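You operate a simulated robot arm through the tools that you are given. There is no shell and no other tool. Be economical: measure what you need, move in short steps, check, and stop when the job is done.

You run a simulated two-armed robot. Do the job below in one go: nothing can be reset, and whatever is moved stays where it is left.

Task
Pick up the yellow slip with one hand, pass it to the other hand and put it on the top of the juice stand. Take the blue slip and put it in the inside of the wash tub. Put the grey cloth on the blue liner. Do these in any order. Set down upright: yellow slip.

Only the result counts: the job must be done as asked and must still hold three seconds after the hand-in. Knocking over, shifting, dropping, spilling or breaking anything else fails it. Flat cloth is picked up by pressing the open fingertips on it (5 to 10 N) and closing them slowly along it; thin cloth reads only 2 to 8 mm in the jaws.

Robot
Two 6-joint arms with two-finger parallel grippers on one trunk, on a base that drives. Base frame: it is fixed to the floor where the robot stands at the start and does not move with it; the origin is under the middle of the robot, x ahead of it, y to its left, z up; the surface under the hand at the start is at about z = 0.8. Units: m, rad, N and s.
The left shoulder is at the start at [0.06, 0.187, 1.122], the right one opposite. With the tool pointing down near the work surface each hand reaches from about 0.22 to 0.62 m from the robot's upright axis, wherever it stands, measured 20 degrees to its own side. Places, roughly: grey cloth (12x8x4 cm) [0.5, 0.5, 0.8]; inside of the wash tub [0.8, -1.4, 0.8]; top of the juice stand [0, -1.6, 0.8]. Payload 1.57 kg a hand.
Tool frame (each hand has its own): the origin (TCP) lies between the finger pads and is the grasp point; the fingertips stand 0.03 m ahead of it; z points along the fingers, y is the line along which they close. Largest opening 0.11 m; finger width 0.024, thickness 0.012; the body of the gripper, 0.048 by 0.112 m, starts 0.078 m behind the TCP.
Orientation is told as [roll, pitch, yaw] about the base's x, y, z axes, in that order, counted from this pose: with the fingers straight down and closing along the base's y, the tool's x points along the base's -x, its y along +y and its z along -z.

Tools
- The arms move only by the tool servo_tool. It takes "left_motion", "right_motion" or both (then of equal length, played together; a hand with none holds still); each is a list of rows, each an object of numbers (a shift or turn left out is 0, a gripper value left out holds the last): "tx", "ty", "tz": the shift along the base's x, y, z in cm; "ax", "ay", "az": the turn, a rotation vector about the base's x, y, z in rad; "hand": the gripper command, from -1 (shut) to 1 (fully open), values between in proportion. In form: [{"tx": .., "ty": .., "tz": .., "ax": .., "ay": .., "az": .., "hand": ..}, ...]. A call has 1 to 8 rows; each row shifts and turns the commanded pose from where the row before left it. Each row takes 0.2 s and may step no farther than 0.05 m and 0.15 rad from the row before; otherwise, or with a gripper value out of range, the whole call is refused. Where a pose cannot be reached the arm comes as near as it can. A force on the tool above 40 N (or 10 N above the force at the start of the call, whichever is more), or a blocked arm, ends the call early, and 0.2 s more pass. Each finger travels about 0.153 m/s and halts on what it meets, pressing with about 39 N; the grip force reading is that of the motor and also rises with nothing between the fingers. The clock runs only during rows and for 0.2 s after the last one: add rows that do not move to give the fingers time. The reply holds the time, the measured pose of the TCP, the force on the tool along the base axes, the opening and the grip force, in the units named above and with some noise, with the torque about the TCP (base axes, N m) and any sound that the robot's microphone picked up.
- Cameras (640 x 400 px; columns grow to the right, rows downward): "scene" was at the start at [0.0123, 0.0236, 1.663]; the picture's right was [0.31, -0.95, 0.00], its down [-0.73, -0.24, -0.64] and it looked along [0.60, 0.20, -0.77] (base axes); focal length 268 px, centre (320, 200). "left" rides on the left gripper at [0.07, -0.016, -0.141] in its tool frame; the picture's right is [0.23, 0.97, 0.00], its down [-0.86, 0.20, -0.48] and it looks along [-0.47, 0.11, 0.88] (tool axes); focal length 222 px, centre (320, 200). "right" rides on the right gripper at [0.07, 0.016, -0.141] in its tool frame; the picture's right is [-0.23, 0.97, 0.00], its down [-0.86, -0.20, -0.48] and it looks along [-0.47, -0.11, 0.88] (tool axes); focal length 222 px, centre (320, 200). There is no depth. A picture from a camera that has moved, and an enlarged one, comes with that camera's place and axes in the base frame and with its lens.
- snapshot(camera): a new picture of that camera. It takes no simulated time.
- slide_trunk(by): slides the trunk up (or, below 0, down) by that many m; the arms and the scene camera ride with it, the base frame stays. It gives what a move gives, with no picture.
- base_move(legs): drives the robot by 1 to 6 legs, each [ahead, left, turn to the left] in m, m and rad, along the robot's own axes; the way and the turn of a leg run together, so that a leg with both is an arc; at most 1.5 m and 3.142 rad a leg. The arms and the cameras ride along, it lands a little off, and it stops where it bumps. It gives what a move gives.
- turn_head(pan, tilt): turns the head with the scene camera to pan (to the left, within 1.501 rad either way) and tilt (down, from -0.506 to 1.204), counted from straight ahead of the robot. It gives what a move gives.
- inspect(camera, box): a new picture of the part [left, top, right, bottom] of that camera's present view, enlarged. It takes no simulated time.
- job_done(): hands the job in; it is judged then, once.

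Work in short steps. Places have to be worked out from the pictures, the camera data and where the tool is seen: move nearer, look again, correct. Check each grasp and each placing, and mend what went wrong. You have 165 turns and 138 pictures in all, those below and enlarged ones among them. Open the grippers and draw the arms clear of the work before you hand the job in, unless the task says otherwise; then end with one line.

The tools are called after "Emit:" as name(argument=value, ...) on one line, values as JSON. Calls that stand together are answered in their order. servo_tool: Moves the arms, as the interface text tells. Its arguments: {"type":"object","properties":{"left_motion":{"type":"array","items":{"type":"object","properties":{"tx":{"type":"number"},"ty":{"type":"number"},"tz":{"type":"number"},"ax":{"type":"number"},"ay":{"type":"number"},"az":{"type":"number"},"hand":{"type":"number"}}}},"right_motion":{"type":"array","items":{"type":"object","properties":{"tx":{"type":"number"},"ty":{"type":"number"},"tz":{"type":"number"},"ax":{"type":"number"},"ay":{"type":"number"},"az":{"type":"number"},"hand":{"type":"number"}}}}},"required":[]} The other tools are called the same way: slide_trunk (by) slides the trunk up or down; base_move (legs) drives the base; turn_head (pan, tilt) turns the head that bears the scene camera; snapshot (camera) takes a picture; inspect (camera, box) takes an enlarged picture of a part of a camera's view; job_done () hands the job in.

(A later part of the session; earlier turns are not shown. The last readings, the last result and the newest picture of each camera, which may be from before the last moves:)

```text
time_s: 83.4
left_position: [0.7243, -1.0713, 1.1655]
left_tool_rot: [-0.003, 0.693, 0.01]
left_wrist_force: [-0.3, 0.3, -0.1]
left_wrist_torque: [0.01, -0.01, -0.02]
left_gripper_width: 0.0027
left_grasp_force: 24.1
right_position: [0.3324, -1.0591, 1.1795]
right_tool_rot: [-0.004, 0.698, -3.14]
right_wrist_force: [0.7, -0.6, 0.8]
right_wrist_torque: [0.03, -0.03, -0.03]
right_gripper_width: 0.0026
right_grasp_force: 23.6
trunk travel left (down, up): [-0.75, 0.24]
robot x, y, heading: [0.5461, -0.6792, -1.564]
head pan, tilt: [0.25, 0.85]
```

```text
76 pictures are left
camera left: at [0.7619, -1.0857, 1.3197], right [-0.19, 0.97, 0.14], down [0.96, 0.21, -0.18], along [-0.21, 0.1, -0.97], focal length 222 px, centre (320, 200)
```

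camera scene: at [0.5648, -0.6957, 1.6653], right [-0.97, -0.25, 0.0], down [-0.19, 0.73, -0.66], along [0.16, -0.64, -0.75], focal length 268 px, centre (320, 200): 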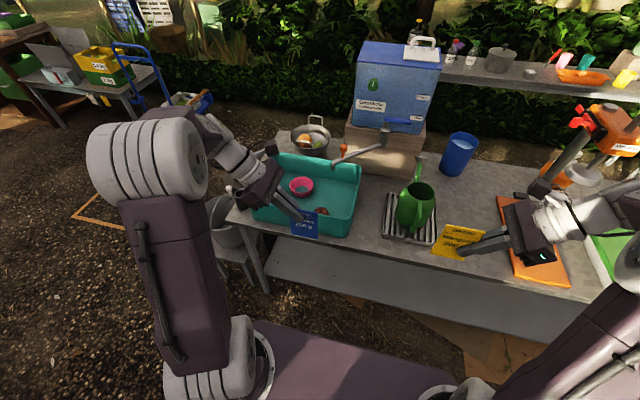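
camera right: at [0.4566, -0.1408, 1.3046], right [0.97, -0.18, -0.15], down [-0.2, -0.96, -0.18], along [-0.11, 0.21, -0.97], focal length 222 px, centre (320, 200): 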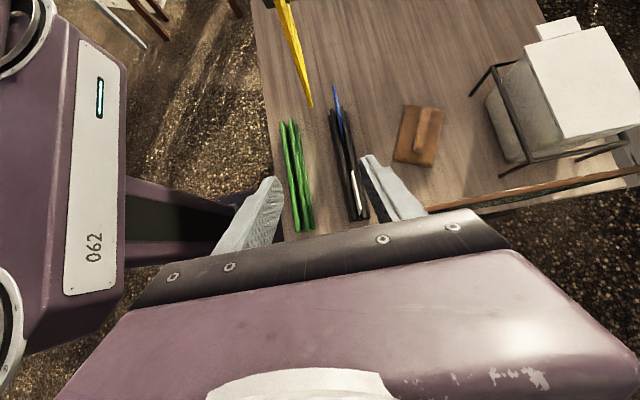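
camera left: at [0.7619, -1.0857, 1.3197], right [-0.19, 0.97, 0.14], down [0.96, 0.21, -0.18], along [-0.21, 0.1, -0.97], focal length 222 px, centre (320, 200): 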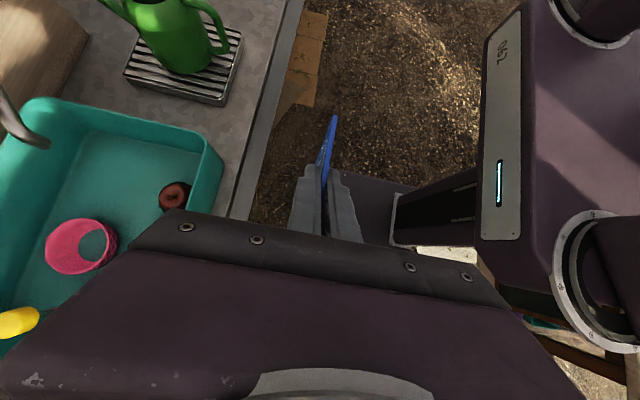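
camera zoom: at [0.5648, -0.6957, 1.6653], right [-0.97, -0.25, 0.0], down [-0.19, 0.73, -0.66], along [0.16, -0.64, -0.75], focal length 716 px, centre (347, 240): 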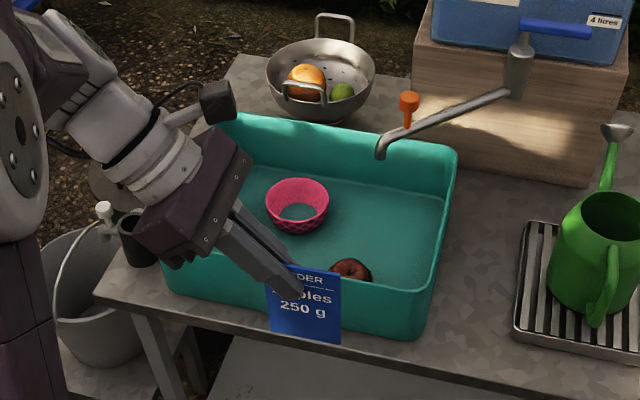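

The tub holds a pink bowl, a small fruit and a brush; a spout hangs near [0.70, −1.44, 1.0]. I drive 0.2 m closer for a better look inside before choosing the spot.

Emit:
base_move(legs=[[0.2, 0, 0]])

Emit:
snapshot(camera="left")

Emit:
turn_head(pan=0.35, tilt=1.05)

Emit:
snapshot(camera="scene")

```text
time_s: 85.0
left_position: [0.7253, -1.2676, 1.1679]
left_tool_rot: [-0.008, 0.695, 0.014]
left_wrist_force: [-0.2, 0.3, -0.1]
left_wrist_torque: [0.01, -0.01, 0.0]
left_gripper_width: 0.0025
left_grasp_force: 24.1
right_position: [0.3336, -1.2577, 1.1815]
right_tool_rot: [0.002, 0.699, -3.137]
right_wrist_force: [0.5, -0.2, -0.1]
right_wrist_torque: [0.03, 0.01, 0.01]
right_gripper_width: 0.0026
right_grasp_force: 24.1
trunk travel left (down, up): [-0.75, 0.24]
robot x, y, heading: [0.5467, -0.8771, -1.567]
head pan, tilt: [0.25, 0.85]
```

```text
75 pictures are left
camera left: at [0.763, -1.2823, 1.3208], right [-0.19, 0.97, 0.14], down [0.96, 0.21, -0.18], along [-0.21, 0.1, -0.97], focal length 222 px, centre (320, 200)
```

left: 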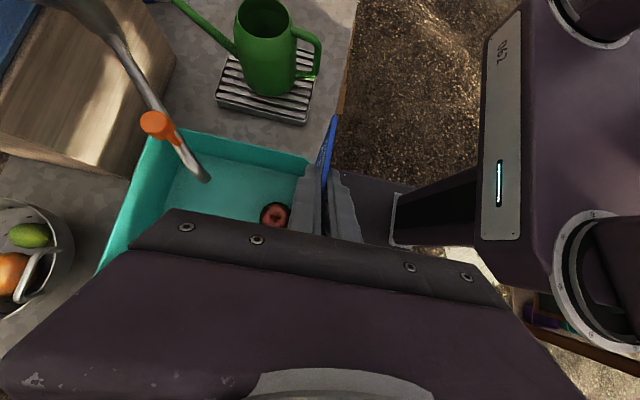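

```text
time_s: 85.7
left_position: [0.725, -1.2685, 1.1672]
left_tool_rot: [-0.004, 0.695, 0.014]
left_wrist_force: [0.6, -0.4, 1.0]
left_wrist_torque: [0.03, -0.01, 0.01]
left_gripper_width: 0.0028
left_grasp_force: 24.0
right_position: [0.3344, -1.2606, 1.1803]
right_tool_rot: [-0.001, 0.701, -3.137]
right_wrist_force: [-0.1, -0.3, -1.1]
right_wrist_torque: [-0.02, -0.01, -0.01]
right_gripper_width: 0.0025
right_grasp_force: 23.6
trunk travel left (down, up): [-0.75, 0.24]
robot x, y, heading: [0.5479, -0.8764, -1.566]
head pan, tilt: [0.351, 1.051]
```

```text
74 pictures are left
camera scene: at [0.5687, -0.8824, 1.6508], right [-0.94, -0.35, 0.0], down [-0.3, 0.81, -0.5], along [0.17, -0.47, -0.87], focal length 268 px, centre (320, 200)
```

scene: 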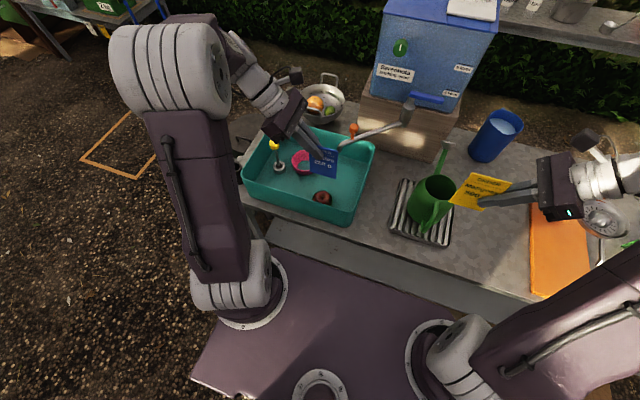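

Emit:
inspect(camera="scene", box=[230, 90, 400, 240])

Emit:
inspect(camera="left", box=[80, 80, 360, 260])

```text
2.67 times, centred on (315, 165) of scene
camera zoom: at [0.5687, -0.8824, 1.6508], right [-0.94, -0.35, 0.0], down [-0.3, 0.81, -0.5], along [0.17, -0.47, -0.87], focal length 716 px, centre (333, 293)
```

zoom: 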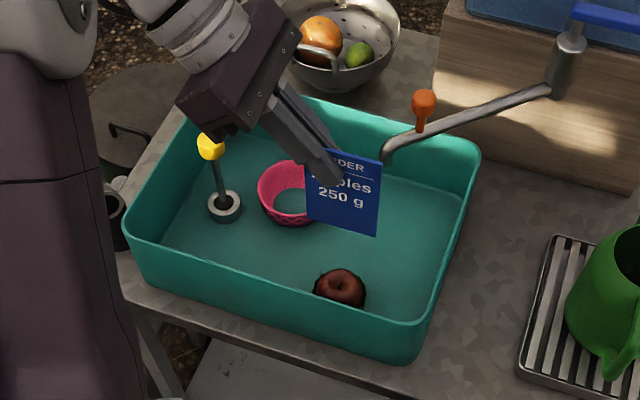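

```text
2.22 times, centred on (220, 170) of left
camera zoom: at [0.7631, -1.2854, 1.3197], right [-0.19, 0.97, 0.14], down [0.96, 0.21, -0.18], along [-0.21, 0.1, -0.97], focal length 494 px, centre (542, 267)
```

zoom: 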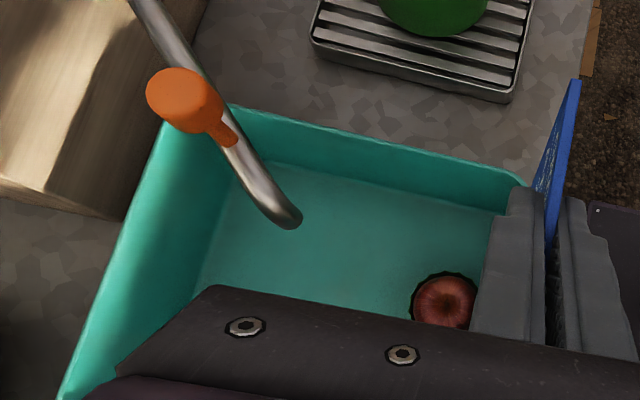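

Between the fruit and the brush, the front strip of the tub floor (x 0.77–0.90, y −1.30 to −1.41) is free. I'll lower the blue slip there, leaned a bit toward the front wall, so it rests on the wall. First move above and tilt.

Emit:
servo_tool(left_motion=[{"tx": 3, "ty": -1.5}, {"tx": 3, "ty": -1.5}, {"tx": 3, "ty": -1.5}, {"tx": 3.6, "ty": -1.7}, {"ax": -0.14}, {}])

Emit:
inspect(camera="scene", box=[200, 80, 400, 240])

Emit:
snapshot(camera="left")

```text
time_s: 87.1
left_position: [0.8506, -1.3287, 1.1671]
left_tool_rot: [-0.189, 0.688, -0.106]
left_wrist_force: [-0.1, 0.0, 0.2]
left_wrist_torque: [-0.02, -0.01, -0.02]
left_gripper_width: 0.0028
left_grasp_force: 23.5
right_position: [0.3335, -1.259, 1.1812]
right_tool_rot: [-0.002, 0.699, -3.137]
right_wrist_force: [0.1, -0.8, -0.4]
right_wrist_torque: [0.02, 0.01, 0.0]
right_gripper_width: 0.0029
right_grasp_force: 24.3
trunk travel left (down, up): [-0.75, 0.24]
robot x, y, heading: [0.5448, -0.8784, -1.563]
head pan, tilt: [0.351, 1.051]
```

```text
2.50 times, centred on (300, 160) of scene
camera zoom: at [0.5682, -0.8809, 1.6508], right [-0.94, -0.35, 0.0], down [-0.3, 0.81, -0.5], along [0.17, -0.47, -0.87], focal length 671 px, centre (370, 300)
```

zoom: 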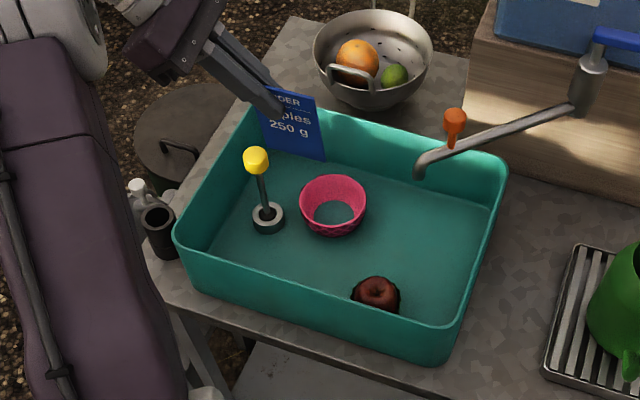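

```text
70 pictures are left
camera left: at [0.8886, -1.3241, 1.321], right [-0.19, 0.98, 0.0], down [0.96, 0.19, -0.21], along [-0.21, -0.04, -0.98], focal length 222 px, centre (320, 200)
```

left: 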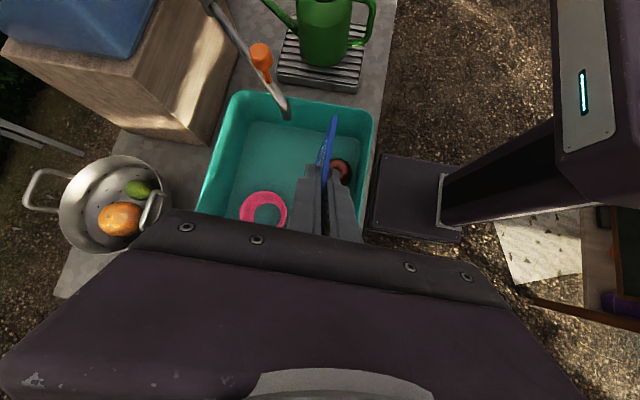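

Clear: brush knob near [0.94, −1.43, 0.93], bowl behind. I lower the slip most of the way and check.

Emit:
servo_tool(left_motion=[{"tz": -4}, {"tz": -4}, {"tz": -4}, {"tz": -4}, {"tz": -3}, {}])

Emit:
inspect(camera="scene", box=[200, 80, 400, 240])

Emit:
inspect(camera="left", box=[180, 60, 460, 240])

```text
time_s: 88.5
left_position: [0.8511, -1.3291, 0.9771]
left_tool_rot: [-0.187, 0.686, -0.103]
left_wrist_force: [-0.1, -0.5, -0.2]
left_wrist_torque: [0.05, -0.01, 0.02]
left_gripper_width: 0.0027
left_grasp_force: 24.4
right_position: [0.333, -1.2598, 1.1806]
right_tool_rot: [-0.001, 0.701, -3.14]
right_wrist_force: [-0.7, 0.6, -0.5]
right_wrist_torque: [-0.02, 0.03, -0.02]
right_gripper_width: 0.0029
right_grasp_force: 23.4
trunk travel left (down, up): [-0.75, 0.24]
robot x, y, heading: [0.546, -0.8754, -1.573]
head pan, tilt: [0.351, 1.051]
```

```text
2.50 times, centred on (300, 160) of scene
camera zoom: at [0.5685, -0.8806, 1.6508], right [-0.94, -0.35, 0.0], down [-0.3, 0.81, -0.5], along [0.17, -0.47, -0.87], focal length 671 px, centre (370, 300)
```

zoom: 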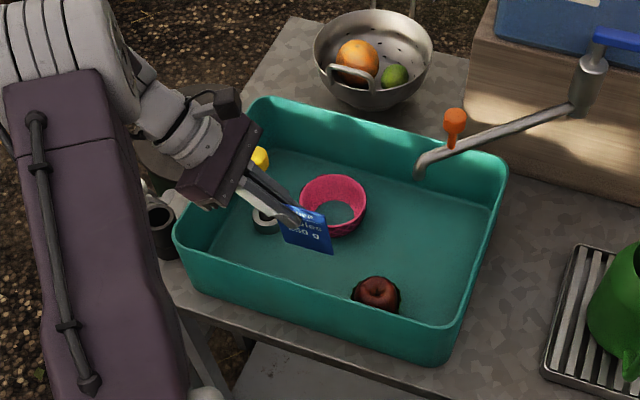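

```text
2.22 times, centred on (320, 150) of left
camera zoom: at [0.8894, -1.3241, 1.1302], right [-0.19, 0.98, 0.0], down [0.96, 0.19, -0.21], along [-0.21, -0.04, -0.98], focal length 494 px, centre (320, 311)
```

zoom: 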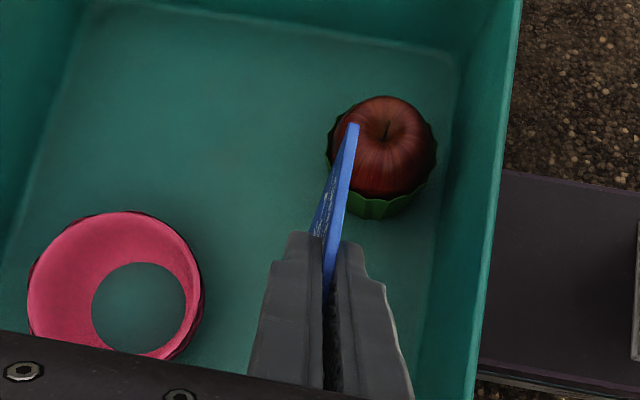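

Slip is clear of apple and bowl. I shift 1.5 cm toward the front wall and lower it to just above the floor.

Emit:
servo_tool(left_motion=[{"ty": 1.3}, {"tz": -2}, {"tz": -2}, {"tz": -1}, {"tz": -0.8}, {}])

Emit:
inspect(camera="left", box=[180, 60, 460, 240])

```text
time_s: 89.9
left_position: [0.851, -1.3184, 0.9194]
left_tool_rot: [-0.185, 0.687, -0.101]
left_wrist_force: [-0.2, 0.0, 0.2]
left_wrist_torque: [-0.01, 0.03, 0.02]
left_gripper_width: 0.0028
left_grasp_force: 23.5
right_position: [0.3349, -1.2598, 1.179]
right_tool_rot: [-0.002, 0.701, -3.138]
right_wrist_force: [0.3, 0.0, -0.5]
right_wrist_torque: [0.0, -0.01, 0.0]
right_gripper_width: 0.0025
right_grasp_force: 24.2
trunk travel left (down, up): [-0.75, 0.24]
robot x, y, heading: [0.548, -0.8768, -1.567]
head pan, tilt: [0.351, 1.051]
```

```text
2.22 times, centred on (320, 150) of left
camera zoom: at [0.8891, -1.3123, 1.0728], right [-0.19, 0.98, 0.0], down [0.96, 0.19, -0.21], along [-0.21, -0.04, -0.98], focal length 494 px, centre (320, 311)
```

zoom: 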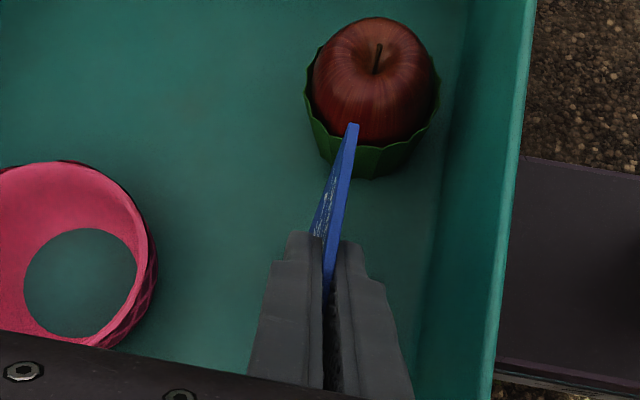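

I lower slowly to touch the floor, then release with a small opening.

Emit:
servo_tool(left_motion=[{"tz": -0.4}, {"tz": -0.4}, {}])

Emit:
servo_tool(left_motion=[{"hand": -0.9}, {"hand": -0.8}, {"hand": -0.7}, {"hand": -0.6}, {}, {}])

Emit:
inspect(camera="left", box=[180, 60, 460, 240])

```text
time_s: 90.7
left_position: [0.8523, -1.3181, 0.9108]
left_tool_rot: [-0.187, 0.689, -0.105]
left_wrist_force: [-0.2, 0.0, -0.1]
left_wrist_torque: [0.02, -0.02, 0.02]
left_gripper_width: 0.0027
left_grasp_force: 24.0
right_position: [0.333, -1.2591, 1.1802]
right_tool_rot: [-0.003, 0.701, -3.138]
right_wrist_force: [0.5, -0.6, -0.4]
right_wrist_torque: [0.01, -0.01, -0.01]
right_gripper_width: 0.0029
right_grasp_force: 24.2
trunk travel left (down, up): [-0.75, 0.24]
robot x, y, heading: [0.5456, -0.8734, -1.568]
head pan, tilt: [0.351, 1.051]
```

```text
time_s: 92.1
left_position: [0.8517, -1.3172, 0.9111]
left_tool_rot: [-0.187, 0.689, -0.104]
left_wrist_force: [0.0, -0.3, 0.1]
left_wrist_torque: [-0.01, -0.02, 0.05]
left_gripper_width: 0.0221
left_grasp_force: 0.1
right_position: [0.3334, -1.2596, 1.1807]
right_tool_rot: [-0.002, 0.699, -3.138]
right_wrist_force: [-0.3, -0.2, -1.3]
right_wrist_torque: [0.03, 0.02, 0.01]
right_gripper_width: 0.0029
right_grasp_force: 23.6
trunk travel left (down, up): [-0.75, 0.24]
robot x, y, heading: [0.5417, -0.8801, -1.57]
head pan, tilt: [0.351, 1.051]
```

```text
2.22 times, centred on (320, 150) of left
camera zoom: at [0.8891, -1.3119, 1.0647], right [-0.19, 0.98, 0.0], down [0.96, 0.19, -0.21], along [-0.21, -0.04, -0.98], focal length 494 px, centre (320, 311)
```

zoom: 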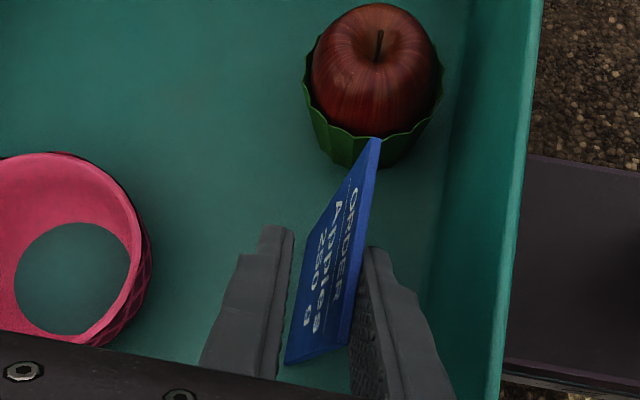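

The slip is released and leans toward the front. I withdraw along the finger axis.

Emit:
servo_tool(left_motion=[{"tx": 0.6, "tz": 1}, {"tx": 1.2, "tz": 2}, {"tx": 1, "tz": 3}, {"tz": 4}, {"tz": 4}, {"tz": 4}, {"tz": 4}, {}])

Emit:
inspect(camera="scene", box=[200, 80, 400, 240])

Emit:
snapshot(camera="left")

```text
time_s: 93.9
left_position: [0.8798, -1.3178, 1.1317]
left_tool_rot: [-0.186, 0.688, -0.102]
left_wrist_force: [0.6, -1.1, 0.2]
left_wrist_torque: [0.04, -0.02, 0.0]
left_gripper_width: 0.0218
left_grasp_force: 0.0
right_position: [0.334, -1.2615, 1.179]
right_tool_rot: [0.0, 0.701, -3.137]
right_wrist_force: [0.3, 0.9, -0.5]
right_wrist_torque: [0.02, -0.01, -0.04]
right_gripper_width: 0.0028
right_grasp_force: 23.9
trunk travel left (down, up): [-0.75, 0.24]
robot x, y, heading: [0.5472, -0.8809, -1.567]
head pan, tilt: [0.351, 1.051]
```

```text
2.50 times, centred on (300, 160) of scene
camera zoom: at [0.5693, -0.8814, 1.6508], right [-0.94, -0.35, 0.0], down [-0.3, 0.81, -0.5], along [0.17, -0.47, -0.87], focal length 671 px, centre (370, 300)
```

zoom: 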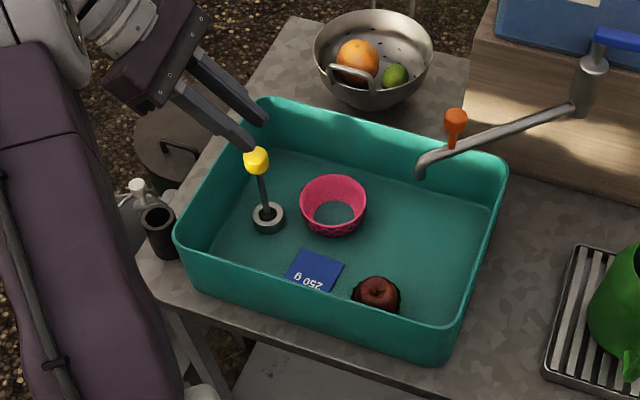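

```text
64 pictures are left
camera left: at [0.9175, -1.3124, 1.285], right [-0.19, 0.98, 0.01], down [0.96, 0.19, -0.21], along [-0.21, -0.04, -0.98], focal length 222 px, centre (320, 200)
```

left: 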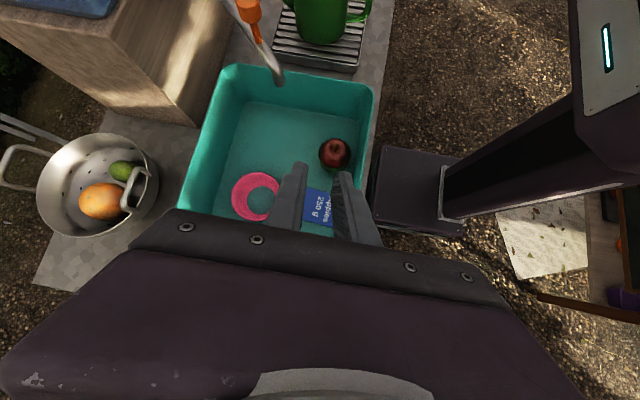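

Blue slip lies flat inside the tub, nothing disturbed. Now I back off and drive right to face the green crate area.

Emit:
base_move(legs=[[-0.22, 0, 0], [0, -0.9, 0]])

Emit:
turn_head(pan=-0.1, tilt=0.85)

Emit:
snapshot(camera="scene")

Emit:
inspect(camera="scene", box=[220, 80, 460, 250])

```text
time_s: 99.9
left_position: [-0.0202, -1.1013, 1.1304]
left_tool_rot: [-0.188, 0.689, -0.096]
left_wrist_force: [-0.2, 0.4, 0.5]
left_wrist_torque: [-0.02, 0.04, 0.02]
left_gripper_width: 0.0219
left_grasp_force: 0.1
right_position: [-0.5663, -1.0471, 1.1797]
right_tool_rot: [-0.002, 0.701, -3.133]
right_wrist_force: [0.6, 0.2, -0.4]
right_wrist_torque: [-0.01, 0.0, -0.01]
right_gripper_width: 0.0029
right_grasp_force: 24.0
trunk travel left (down, up): [-0.75, 0.24]
robot x, y, heading: [-0.3589, -0.662, -1.564]
head pan, tilt: [0.351, 1.051]
```

```text
time_s: 100.8
left_position: [-0.0202, -1.1014, 1.1296]
left_tool_rot: [-0.187, 0.686, -0.097]
left_wrist_force: [0.1, 0.0, 0.2]
left_wrist_torque: [0.04, 0.03, -0.04]
left_gripper_width: 0.022
left_grasp_force: 0.0
right_position: [-0.5664, -1.0474, 1.181]
right_tool_rot: [-0.001, 0.701, -3.128]
right_wrist_force: [-0.1, 0.7, 0.3]
right_wrist_torque: [-0.01, 0.02, -0.01]
right_gripper_width: 0.0027
right_grasp_force: 23.3
trunk travel left (down, up): [-0.75, 0.24]
robot x, y, heading: [-0.3533, -0.6649, -1.561]
head pan, tilt: [-0.099, 0.85]
```

```text
63 pictures are left
camera scene: at [-0.3642, -0.6824, 1.6653], right [-1.0, 0.09, 0.0], down [0.07, 0.75, -0.66], along [-0.06, -0.66, -0.75], focal length 268 px, centre (320, 200)
```

scene: 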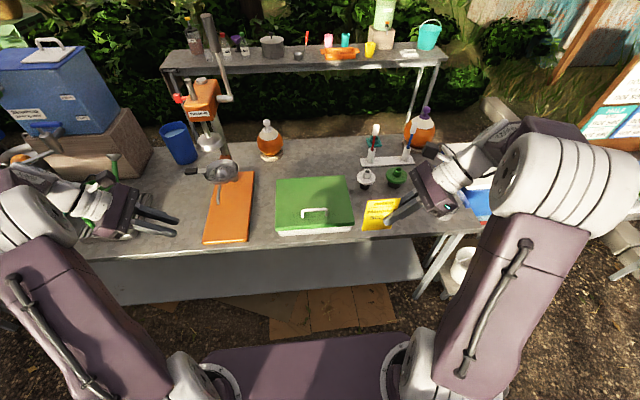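

```text
2.35 times, centred on (340, 165) of scene
camera zoom: at [-0.3642, -0.6824, 1.6653], right [-1.0, 0.09, 0.0], down [0.07, 0.75, -0.66], along [-0.06, -0.66, -0.75], focal length 632 px, centre (273, 282)
```

zoom: 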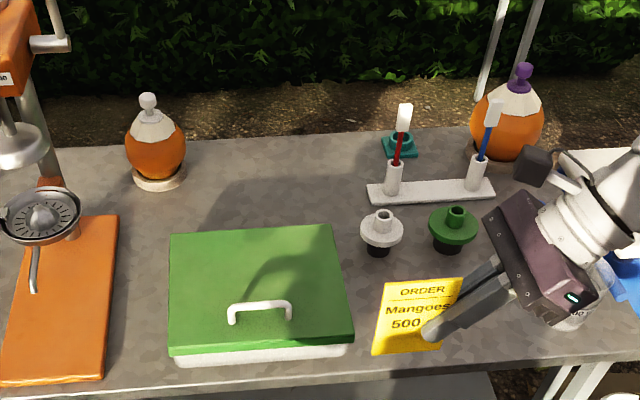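

The green crate is about 5.4 cm high; leaning the slip slightly against its right side (x≈−0.55), well inside the counter, would be safest. For that the slip must turn 90° about vertical; I try that stepwise with the right hand in free air.

Emit:
servo_tool(right_motion=[{"ty": -2.5, "az": -0.145}, {"ty": -2.5, "az": -0.145}, {"az": -0.145}, {"az": -0.145}, {"az": -0.145}, {}])

Emit:
snapshot(camera="scene")

```text
time_s: 102.2
left_position: [-0.0209, -1.1012, 1.1305]
left_tool_rot: [-0.186, 0.687, -0.097]
left_wrist_force: [0.3, 0.0, 0.3]
left_wrist_torque: [0.04, -0.02, -0.02]
left_gripper_width: 0.0222
left_grasp_force: 0.0
right_position: [-0.5677, -1.0966, 1.1802]
right_tool_rot: [-0.003, 0.7, 2.424]
right_wrist_force: [0.0, -0.4, 0.0]
right_wrist_torque: [0.01, 0.02, -0.02]
right_gripper_width: 0.0026
right_grasp_force: 24.1
trunk travel left (down, up): [-0.75, 0.24]
robot x, y, heading: [-0.3577, -0.6612, -1.563]
head pan, tilt: [-0.099, 0.85]
```

```text
61 pictures are left
camera scene: at [-0.3645, -0.6826, 1.6653], right [-1.0, 0.09, 0.0], down [0.07, 0.75, -0.66], along [-0.06, -0.66, -0.75], focal length 268 px, centre (320, 200)
```

scene: 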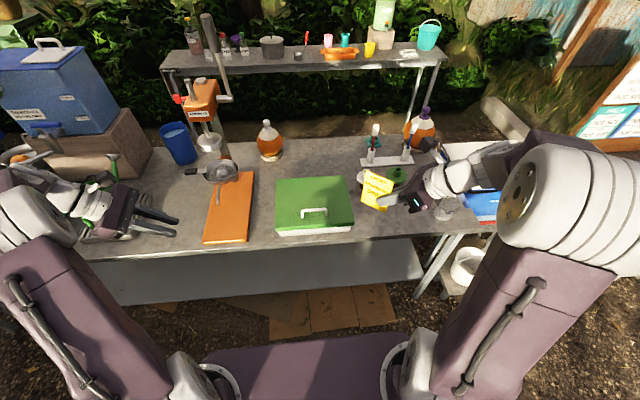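

Turning works so far; I continue the remaining 0.85 rad.

Emit:
servo_tool(right_motion=[{"az": -0.145}, {"az": -0.145}, {"az": -0.145}, {"az": -0.145}, {"az": -0.145}, {"az": -0.125}, {}])

Emit:
snapshot(camera="scene")

Emit:
snapshot(camera="right")

```text
time_s: 103.8
left_position: [-0.0217, -1.102, 1.1309]
left_tool_rot: [-0.187, 0.688, -0.098]
left_wrist_force: [-0.2, 0.7, 0.0]
left_wrist_torque: [0.01, -0.01, 0.0]
left_gripper_width: 0.0223
left_grasp_force: 0.0
right_position: [-0.566, -1.0973, 1.1808]
right_tool_rot: [-0.001, 0.702, 1.576]
right_wrist_force: [-0.2, 0.6, 0.0]
right_wrist_torque: [0.0, 0.0, -0.01]
right_gripper_width: 0.0026
right_grasp_force: 24.0
trunk travel left (down, up): [-0.75, 0.24]
robot x, y, heading: [-0.3535, -0.6642, -1.561]
head pan, tilt: [-0.099, 0.85]
```

```text
60 pictures are left
camera scene: at [-0.3644, -0.6824, 1.6653], right [-1.0, 0.09, 0.0], down [0.07, 0.75, -0.66], along [-0.06, -0.66, -0.75], focal length 268 px, centre (320, 200)
```

scene: 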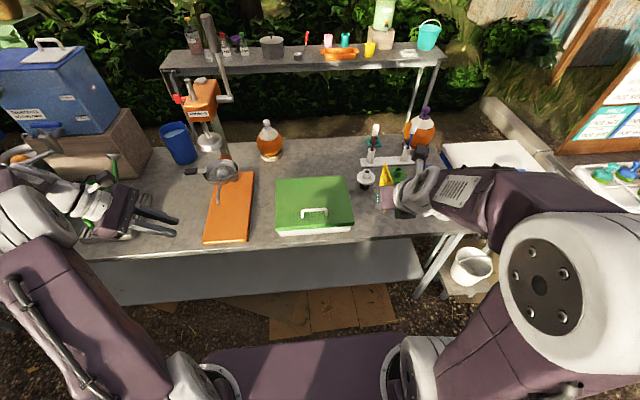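

```text
59 pictures are left
camera right: at [-0.5824, -1.0604, 1.3338], right [-0.97, 0.17, -0.15], down [0.19, 0.96, -0.19], along [0.11, -0.21, -0.97], focal length 222 px, centre (320, 200)
```

right: 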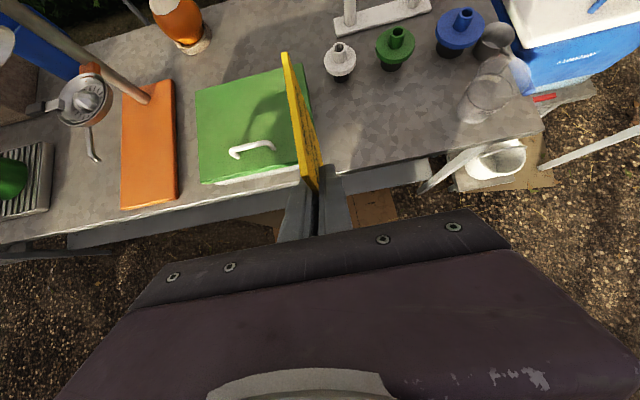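

The turn works, but beside the crate the fingers would need space that the counter edge doesn't allow. Better: lean it on the crate's front face near its right corner, with fingers just beyond the corner. I turn back (slip facing me), and tuck the left arm.

Emit:
servo_tool(right_motion=[{"az": 0.146}, {"az": 0.146}, {"az": 0.146}, {"az": 0.146}, {"az": 0.146}, {"az": 0.146}, {"az": 0.146}, {"az": 0.146}], left_motion=[{"ty": 3, "tz": 1}, {"ty": 3, "tz": 1}, {"ty": 3, "tz": 1}, {"ty": 3, "tz": 1}, {"tx": 2}, {"tx": 2}, {"tx": 2}, {}])

Emit:
servo_tool(right_motion=[{"az": 0.146}, {"az": 0.146}, {"az": 0.11}, {"ax": 0.14}, {}])

Emit:
base_move(legs=[[0.18, 0, 0]])

Emit:
snapshot(camera="right")

Emit:
snapshot(camera="scene")

```text
time_s: 105.6
left_position: [0.0385, -0.9829, 1.1705]
left_tool_rot: [-0.185, 0.688, -0.095]
left_wrist_force: [0.0, -0.5, -0.8]
left_wrist_torque: [0.04, 0.01, -0.02]
left_gripper_width: 0.0219
left_grasp_force: 0.1
right_position: [-0.5672, -1.0978, 1.1803]
right_tool_rot: [-0.001, 0.699, 2.746]
right_wrist_force: [0.9, -0.1, 0.5]
right_wrist_torque: [0.01, -0.03, 0.01]
right_gripper_width: 0.0029
right_grasp_force: 23.9
trunk travel left (down, up): [-0.75, 0.24]
robot x, y, heading: [-0.3535, -0.6614, -1.565]
head pan, tilt: [-0.099, 0.85]
```

```text
time_s: 106.8
left_position: [0.0388, -0.9809, 1.1708]
left_tool_rot: [-0.186, 0.687, -0.098]
left_wrist_force: [-0.2, -0.1, -0.2]
left_wrist_torque: [-0.01, 0.01, -0.01]
left_gripper_width: 0.0218
left_grasp_force: 0.1
right_position: [-0.5664, -1.0967, 1.1809]
right_tool_rot: [-0.187, 0.693, 3.03]
right_wrist_force: [1.5, 0.8, -0.9]
right_wrist_torque: [-0.01, 0.01, 0.01]
right_gripper_width: 0.0026
right_grasp_force: 24.2
trunk travel left (down, up): [-0.75, 0.24]
robot x, y, heading: [-0.3576, -0.6637, -1.569]
head pan, tilt: [-0.099, 0.85]
```

```text
time_s: 108.3
left_position: [0.0408, -1.1599, 1.1714]
left_tool_rot: [-0.189, 0.687, -0.098]
left_wrist_force: [1.1, 0.7, -0.7]
left_wrist_torque: [-0.02, 0.0, -0.03]
left_gripper_width: 0.0218
left_grasp_force: 0.2
right_position: [-0.5649, -1.2739, 1.181]
right_tool_rot: [-0.183, 0.692, 3.031]
right_wrist_force: [-0.4, 0.5, -0.4]
right_wrist_torque: [-0.04, -0.01, 0.0]
right_gripper_width: 0.0027
right_grasp_force: 24.2
trunk travel left (down, up): [-0.75, 0.24]
robot x, y, heading: [-0.3534, -0.8477, -1.559]
head pan, tilt: [-0.099, 0.85]
```

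```text
58 pictures are left
camera right: at [-0.6013, -1.3135, 1.3307], right [-0.17, -0.95, -0.28], down [-0.96, 0.22, -0.16], along [0.21, 0.24, -0.95], focal length 222 px, centre (320, 200)
```

right: 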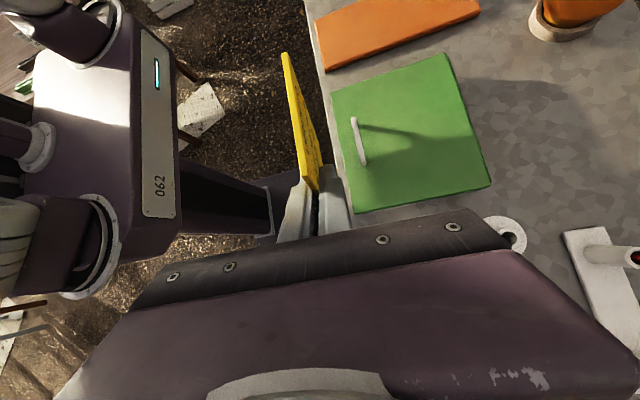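

```text
57 pictures are left
camera scene: at [-0.3625, -0.8592, 1.6654], right [-1.0, 0.09, 0.0], down [0.07, 0.75, -0.66], along [-0.06, -0.66, -0.75], focal length 268 px, centre (320, 200)
```

scene: 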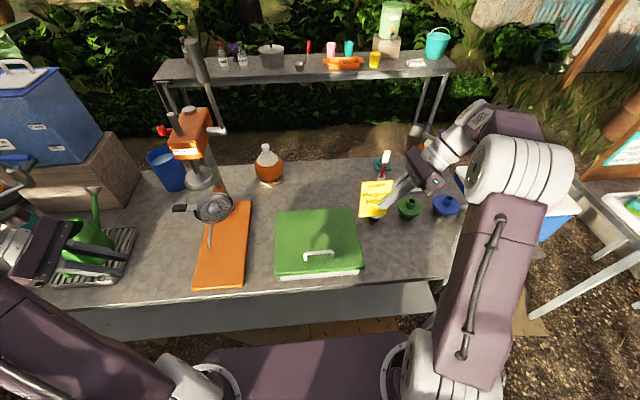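

I zoom on the crate's right front corner to measure it precisely.

Emit:
inspect(camera="scene", box=[320, 220, 400, 300])

Emit:
inspect(camera="right", box=[270, 130, 430, 250])

```text
5.00 times, centred on (360, 260) of scene
camera zoom: at [-0.3625, -0.8592, 1.6654], right [-1.0, 0.09, 0.0], down [0.07, 0.75, -0.66], along [-0.06, -0.66, -0.75], focal length 1342 px, centre (120, -100)
```

zoom: 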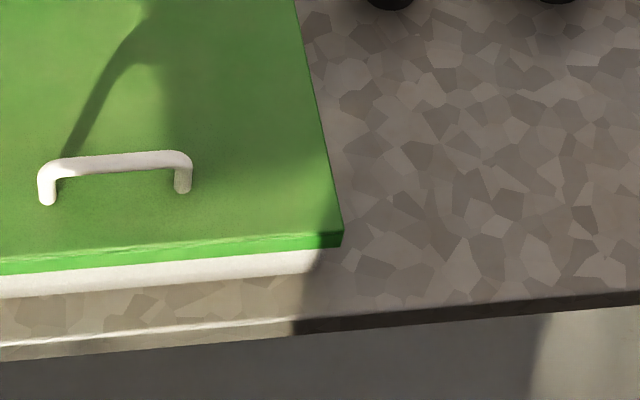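

```text
3.33 times, centred on (350, 190) of right
camera zoom: at [-0.6013, -1.3135, 1.3307], right [-0.17, -0.95, -0.28], down [-0.96, 0.22, -0.16], along [0.21, 0.24, -0.95], focal length 740 px, centre (220, 233)
```

zoom: 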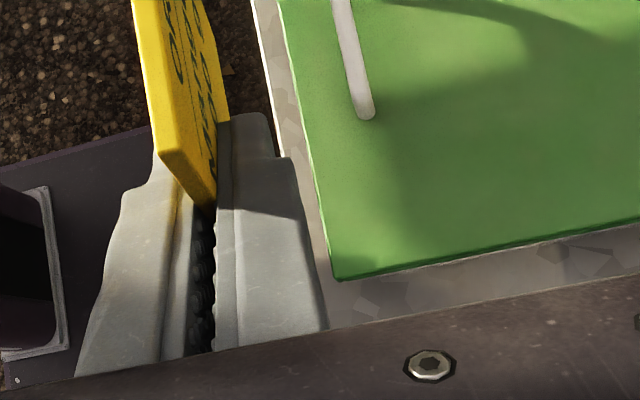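

Lid corner triangulated at [−0.545, −1.265, 0.860], counter edge at y≈−1.232. I move in front of the corner and descend to about 4 cm above the counter.

Emit:
servo_tool(right_motion=[{"ty": 3.5, "tx": -1.3}, {"tz": -4.5}, {"tz": -4.5}, {"tz": -4.5}, {"tz": -4.5}, {"tz": -4.5}, {"tz": -4.5}, {}])

Emit:
inspect(camera="right", box=[230, 60, 470, 250])

Emit:
inspect(camera="scene", box=[320, 210, 420, 300])

```text
time_s: 110.1
left_position: [0.0409, -1.1606, 1.1703]
left_tool_rot: [-0.187, 0.689, -0.095]
left_wrist_force: [0.3, 0.3, -0.3]
left_wrist_torque: [-0.02, 0.0, 0.0]
left_gripper_width: 0.0221
left_grasp_force: 0.0
right_position: [-0.5762, -1.2408, 0.9096]
right_tool_rot: [-0.183, 0.691, 3.033]
right_wrist_force: [0.3, 0.7, 0.7]
right_wrist_torque: [0.03, 0.01, 0.0]
right_gripper_width: 0.0027
right_grasp_force: 24.1
trunk travel left (down, up): [-0.75, 0.24]
robot x, y, heading: [-0.3541, -0.8443, -1.559]
head pan, tilt: [-0.099, 0.85]
```

```text
2.11 times, centred on (350, 155) of right
camera zoom: at [-0.6131, -1.2799, 1.0595], right [-0.17, -0.94, -0.28], down [-0.96, 0.22, -0.16], along [0.21, 0.25, -0.95], focal length 468 px, centre (257, 295)
```

zoom: 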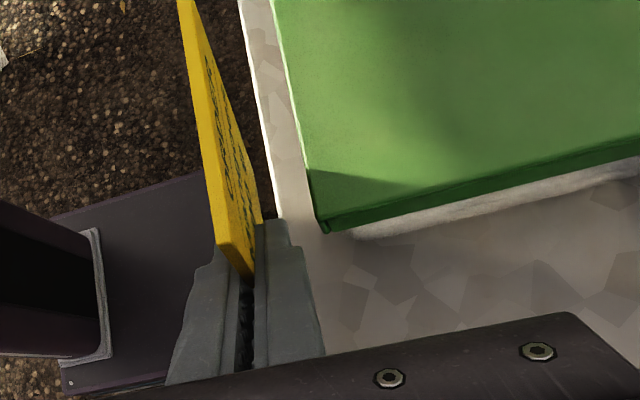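

```text
4.44 times, centred on (370, 255) of scene
camera zoom: at [-0.3621, -0.862, 1.6653], right [-1.0, 0.09, 0.0], down [0.07, 0.75, -0.66], along [-0.06, -0.66, -0.75], focal length 1193 px, centre (98, -44)
```

zoom: 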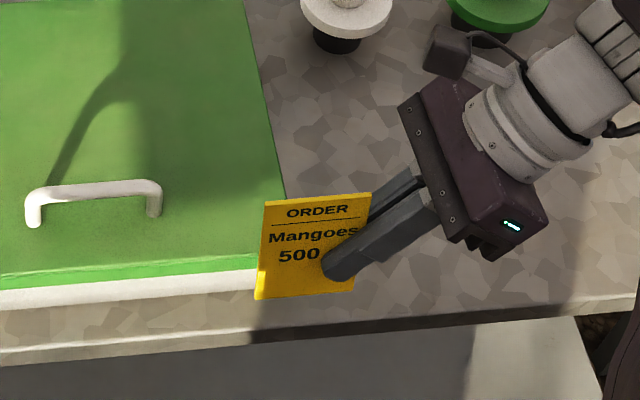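

Alignment is good (slip parallel to the crate front within ~1°). I lower to ~8 mm above the counter and approach the lid edge to within ~6 mm.

Emit:
servo_tool(right_motion=[{"tz": -2.5}, {"tz": -2.2, "tx": -0.2}, {"ty": -0.8}, {"ty": -0.7}, {}])

Emit:
inspect(camera="right", box=[230, 60, 470, 250])

Emit:
inspect(camera="scene", box=[320, 220, 400, 300])

```text
time_s: 111.3
left_position: [0.0417, -1.1611, 1.1709]
left_tool_rot: [-0.187, 0.688, -0.097]
left_wrist_force: [-0.1, 0.4, 0.1]
left_wrist_torque: [0.02, 0.02, -0.04]
left_gripper_width: 0.0219
left_grasp_force: 0.0
right_position: [-0.5793, -1.2569, 0.8633]
right_tool_rot: [-0.182, 0.694, 3.029]
right_wrist_force: [1.0, 0.6, 0.0]
right_wrist_torque: [-0.01, 0.04, -0.01]
right_gripper_width: 0.0025
right_grasp_force: 24.0
trunk travel left (down, up): [-0.75, 0.24]
robot x, y, heading: [-0.3542, -0.8418, -1.559]
head pan, tilt: [-0.099, 0.85]
```

```text
2.11 times, centred on (350, 155) of right
camera zoom: at [-0.6159, -1.2956, 1.0128], right [-0.17, -0.94, -0.28], down [-0.96, 0.22, -0.16], along [0.21, 0.25, -0.95], focal length 468 px, centre (257, 295)
```

zoom: 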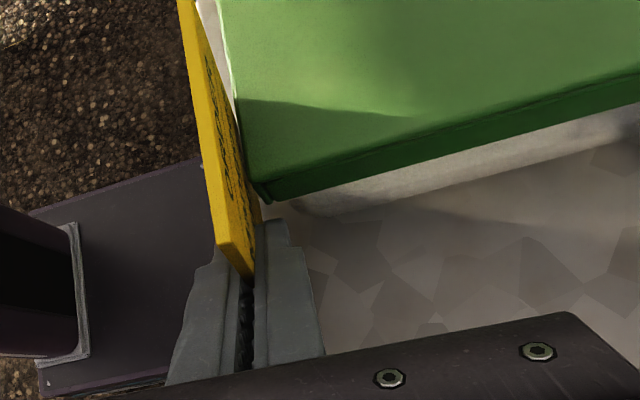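

```text
5.00 times, centred on (360, 260) of scene
camera zoom: at [-0.3626, -0.862, 1.6653], right [-1.0, 0.09, 0.0], down [0.07, 0.75, -0.66], along [-0.06, -0.66, -0.75], focal length 1342 px, centre (120, -100)
```

zoom: 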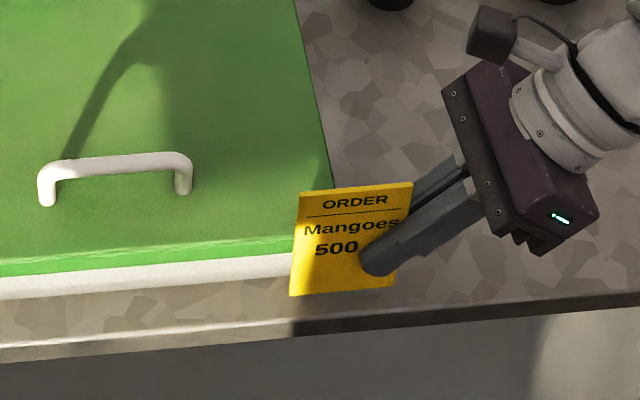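

Fingers pass just beyond the lid corner. Now I lower in small steps until the slip's lower edge meets the counter.

Emit:
servo_tool(right_motion=[{"tz": -0.4}, {"tz": -0.4}, {}])

Emit:
servo_tool(right_motion=[{"tz": -0.25}, {"tz": -0.25}, {}])

```text
time_s: 112.1
left_position: [0.0412, -1.1608, 1.171]
left_tool_rot: [-0.187, 0.688, -0.096]
left_wrist_force: [0.5, 0.1, -0.2]
left_wrist_torque: [0.01, 0.0, -0.01]
left_gripper_width: 0.022
left_grasp_force: 0.1
right_position: [-0.5792, -1.2568, 0.8558]
right_tool_rot: [-0.182, 0.693, 3.031]
right_wrist_force: [0.0, 0.3, 7.4]
right_wrist_torque: [0.02, -0.39, -0.03]
right_gripper_width: 0.0027
right_grasp_force: 24.3
trunk travel left (down, up): [-0.75, 0.24]
robot x, y, heading: [-0.3557, -0.8419, -1.559]
head pan, tilt: [-0.099, 0.85]
```

```text
time_s: 112.9
left_position: [0.0408, -1.16, 1.1712]
left_tool_rot: [-0.189, 0.687, -0.099]
left_wrist_force: [0.4, -0.3, 0.1]
left_wrist_torque: [0.0, 0.0, 0.01]
left_gripper_width: 0.0224
left_grasp_force: 0.1
right_position: [-0.5791, -1.255, 0.8517]
right_tool_rot: [-0.182, 0.693, 3.032]
right_wrist_force: [-0.7, -0.3, 18.4]
right_wrist_torque: [0.05, -0.19, -0.02]
right_gripper_width: 0.0027
right_grasp_force: 23.5
trunk travel left (down, up): [-0.75, 0.24]
robot x, y, heading: [-0.3537, -0.8452, -1.565]
head pan, tilt: [-0.099, 0.85]
```

Contact at TCP z≈0.857. I relieve the press to a hover, move back toward the lid edge watching for side force.

Emit:
servo_tool(right_motion=[{"tz": 0.7}, {"ty": -0.3}, {"ty": -0.3}, {}])

Emit:
inspect(camera="right", box=[290, 80, 410, 180])

```text
time_s: 113.9
left_position: [0.0423, -1.1597, 1.1721]
left_tool_rot: [-0.19, 0.688, -0.098]
left_wrist_force: [0.3, 0.0, 0.4]
left_wrist_torque: [-0.02, -0.02, -0.02]
left_gripper_width: 0.0221
left_grasp_force: 0.1
right_position: [-0.5807, -1.2587, 0.8574]
right_tool_rot: [-0.184, 0.694, 3.035]
right_wrist_force: [-0.1, 17.2, -1.1]
right_wrist_torque: [-0.18, 0.05, 0.6]
right_gripper_width: 0.0034
right_grasp_force: 24.5
trunk travel left (down, up): [-0.75, 0.24]
robot x, y, heading: [-0.357, -0.8467, -1.563]
head pan, tilt: [-0.099, 0.85]
```

```text
4.00 times, centred on (350, 130) of right
camera zoom: at [-0.6164, -1.2987, 1.0076], right [-0.17, -0.95, -0.28], down [-0.96, 0.21, -0.16], along [0.21, 0.25, -0.95], focal length 888 px, centre (200, 480)
```

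zoom: 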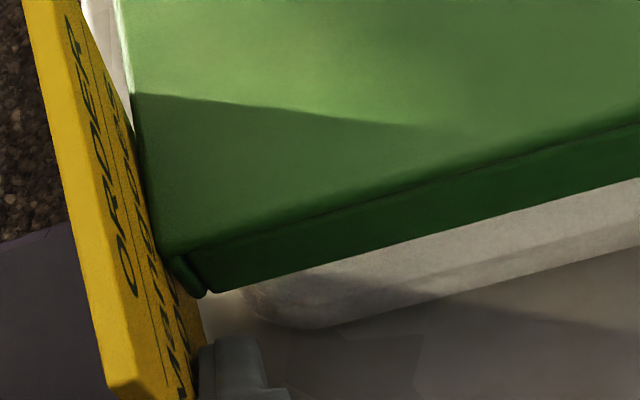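

The slip touches the lid (17 N, too much); I back off 3 mm at once, then settle it on the counter.

Emit:
servo_tool(right_motion=[{"ty": 0.3}, {}])

Emit:
servo_tool(right_motion=[{"tz": -0.25}, {"tz": -0.2}, {}])

Emit:
inspect(camera="scene", box=[320, 220, 400, 300])

Emit:
inspect(camera="right", box=[290, 80, 410, 180])

```text
time_s: 114.5
left_position: [0.0412, -1.1591, 1.1727]
left_tool_rot: [-0.19, 0.689, -0.097]
left_wrist_force: [-0.4, 0.0, -0.7]
left_wrist_torque: [0.01, 0.01, -0.02]
left_gripper_width: 0.0218
left_grasp_force: 0.0
right_position: [-0.5792, -1.2585, 0.8573]
right_tool_rot: [-0.182, 0.694, 3.03]
right_wrist_force: [0.7, 12.2, 0.2]
right_wrist_torque: [-0.1, -0.04, 0.41]
right_gripper_width: 0.0029
right_grasp_force: 24.1
trunk travel left (down, up): [-0.75, 0.24]
robot x, y, heading: [-0.3534, -0.8432, -1.557]
head pan, tilt: [-0.099, 0.85]
```

```text
time_s: 115.3
left_position: [0.0414, -1.1577, 1.1723]
left_tool_rot: [-0.191, 0.688, -0.098]
left_wrist_force: [-0.3, 0.3, 0.9]
left_wrist_torque: [-0.03, -0.04, 0.0]
left_gripper_width: 0.0222
left_grasp_force: 0.1
right_position: [-0.5793, -1.2587, 0.8521]
right_tool_rot: [-0.183, 0.693, 3.031]
right_wrist_force: [-0.3, 10.7, 4.2]
right_wrist_torque: [-0.21, -0.19, 0.34]
right_gripper_width: 0.003
right_grasp_force: 24.6
trunk travel left (down, up): [-0.75, 0.24]
robot x, y, heading: [-0.3527, -0.8444, -1.557]
head pan, tilt: [-0.099, 0.85]
```

```text
5.00 times, centred on (360, 260) of scene
camera zoom: at [-0.3623, -0.8588, 1.6654], right [-1.0, 0.09, 0.0], down [0.07, 0.75, -0.66], along [-0.06, -0.66, -0.75], focal length 1342 px, centre (120, -100)
```

zoom: 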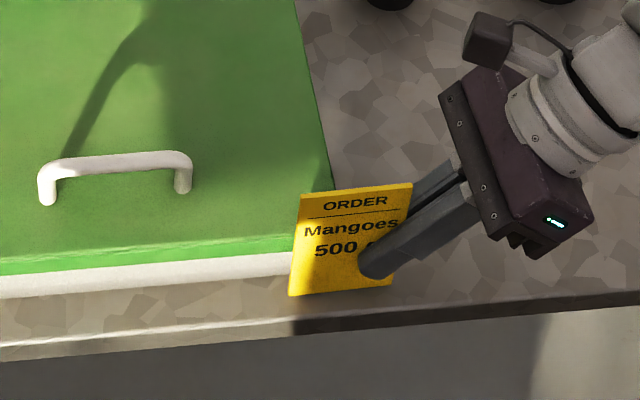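

```text
4.00 times, centred on (350, 130) of right
camera zoom: at [-0.6162, -1.2968, 1.0034], right [-0.17, -0.95, -0.28], down [-0.96, 0.22, -0.16], along [0.21, 0.24, -0.95], focal length 888 px, centre (200, 480)
```

zoom: 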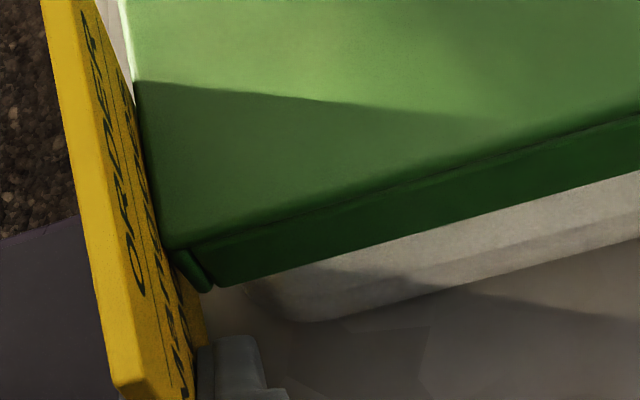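

Crate hasn't moved (handle at the same pixels). Still 10 N sideways; I back off a bit more.

Emit:
servo_tool(right_motion=[{"ty": 0.25}, {}])

Emit:
servo_tool(right_motion=[{"ty": 0.15}, {}])

```text
time_s: 115.9
left_position: [0.0406, -1.1611, 1.1719]
left_tool_rot: [-0.189, 0.686, -0.099]
left_wrist_force: [-0.1, 0.1, 0.1]
left_wrist_torque: [-0.02, 0.01, 0.01]
left_gripper_width: 0.0222
left_grasp_force: 0.1
right_position: [-0.5803, -1.256, 0.8528]
right_tool_rot: [-0.181, 0.69, 3.033]
right_wrist_force: [1.5, 5.1, 0.9]
right_wrist_torque: [-0.08, -0.01, 0.17]
right_gripper_width: 0.0027
right_grasp_force: 24.0
trunk travel left (down, up): [-0.75, 0.24]
robot x, y, heading: [-0.3533, -0.842, -1.561]
head pan, tilt: [-0.099, 0.85]
```

```text
time_s: 116.5
left_position: [0.0402, -1.1609, 1.1716]
left_tool_rot: [-0.186, 0.688, -0.096]
left_wrist_force: [0.0, 0.2, -0.4]
left_wrist_torque: [0.01, -0.01, -0.03]
left_gripper_width: 0.0218
left_grasp_force: 0.1
right_position: [-0.5792, -1.2561, 0.8535]
right_tool_rot: [-0.184, 0.693, 3.031]
right_wrist_force: [0.4, 0.4, -0.8]
right_wrist_torque: [0.01, -0.02, 0.01]
right_gripper_width: 0.0028
right_grasp_force: 23.8
trunk travel left (down, up): [-0.75, 0.24]
robot x, y, heading: [-0.3543, -0.8456, -1.561]
head pan, tilt: [-0.099, 0.85]
```

Side force is gone. I lower a touch for light contact, then view before release.

Emit:
servo_tool(right_motion=[{"tz": -0.2}, {}])

Emit:
inspect(camera="right", box=[270, 60, 430, 220])

```text
time_s: 117.1
left_position: [0.0406, -1.1601, 1.1711]
left_tool_rot: [-0.187, 0.689, -0.097]
left_wrist_force: [-0.7, -0.9, 0.9]
left_wrist_torque: [0.0, -0.01, -0.01]
left_gripper_width: 0.0222
left_grasp_force: 0.1
right_position: [-0.5791, -1.2565, 0.8516]
right_tool_rot: [-0.182, 0.693, 3.03]
right_wrist_force: [-0.8, -1.0, 9.1]
right_wrist_torque: [-0.02, -0.03, -0.03]
right_gripper_width: 0.003
right_grasp_force: 24.8
trunk travel left (down, up): [-0.75, 0.24]
robot x, y, heading: [-0.3565, -0.8405, -1.558]
head pan, tilt: [-0.099, 0.85]
```

```text
2.50 times, centred on (350, 140) of right
camera zoom: at [-0.616, -1.2947, 1.0012], right [-0.17, -0.95, -0.28], down [-0.96, 0.22, -0.16], along [0.21, 0.24, -0.95], focal length 555 px, centre (245, 350)
```

zoom: 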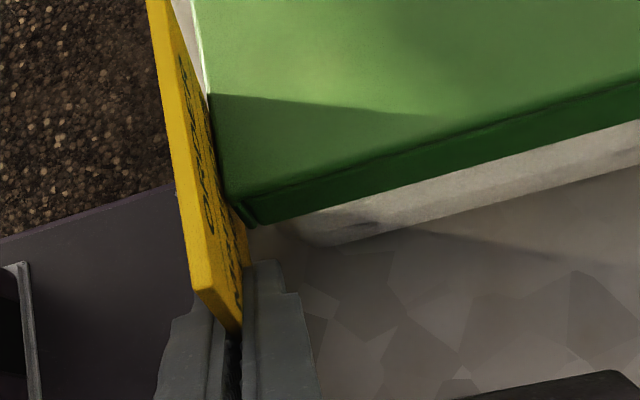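

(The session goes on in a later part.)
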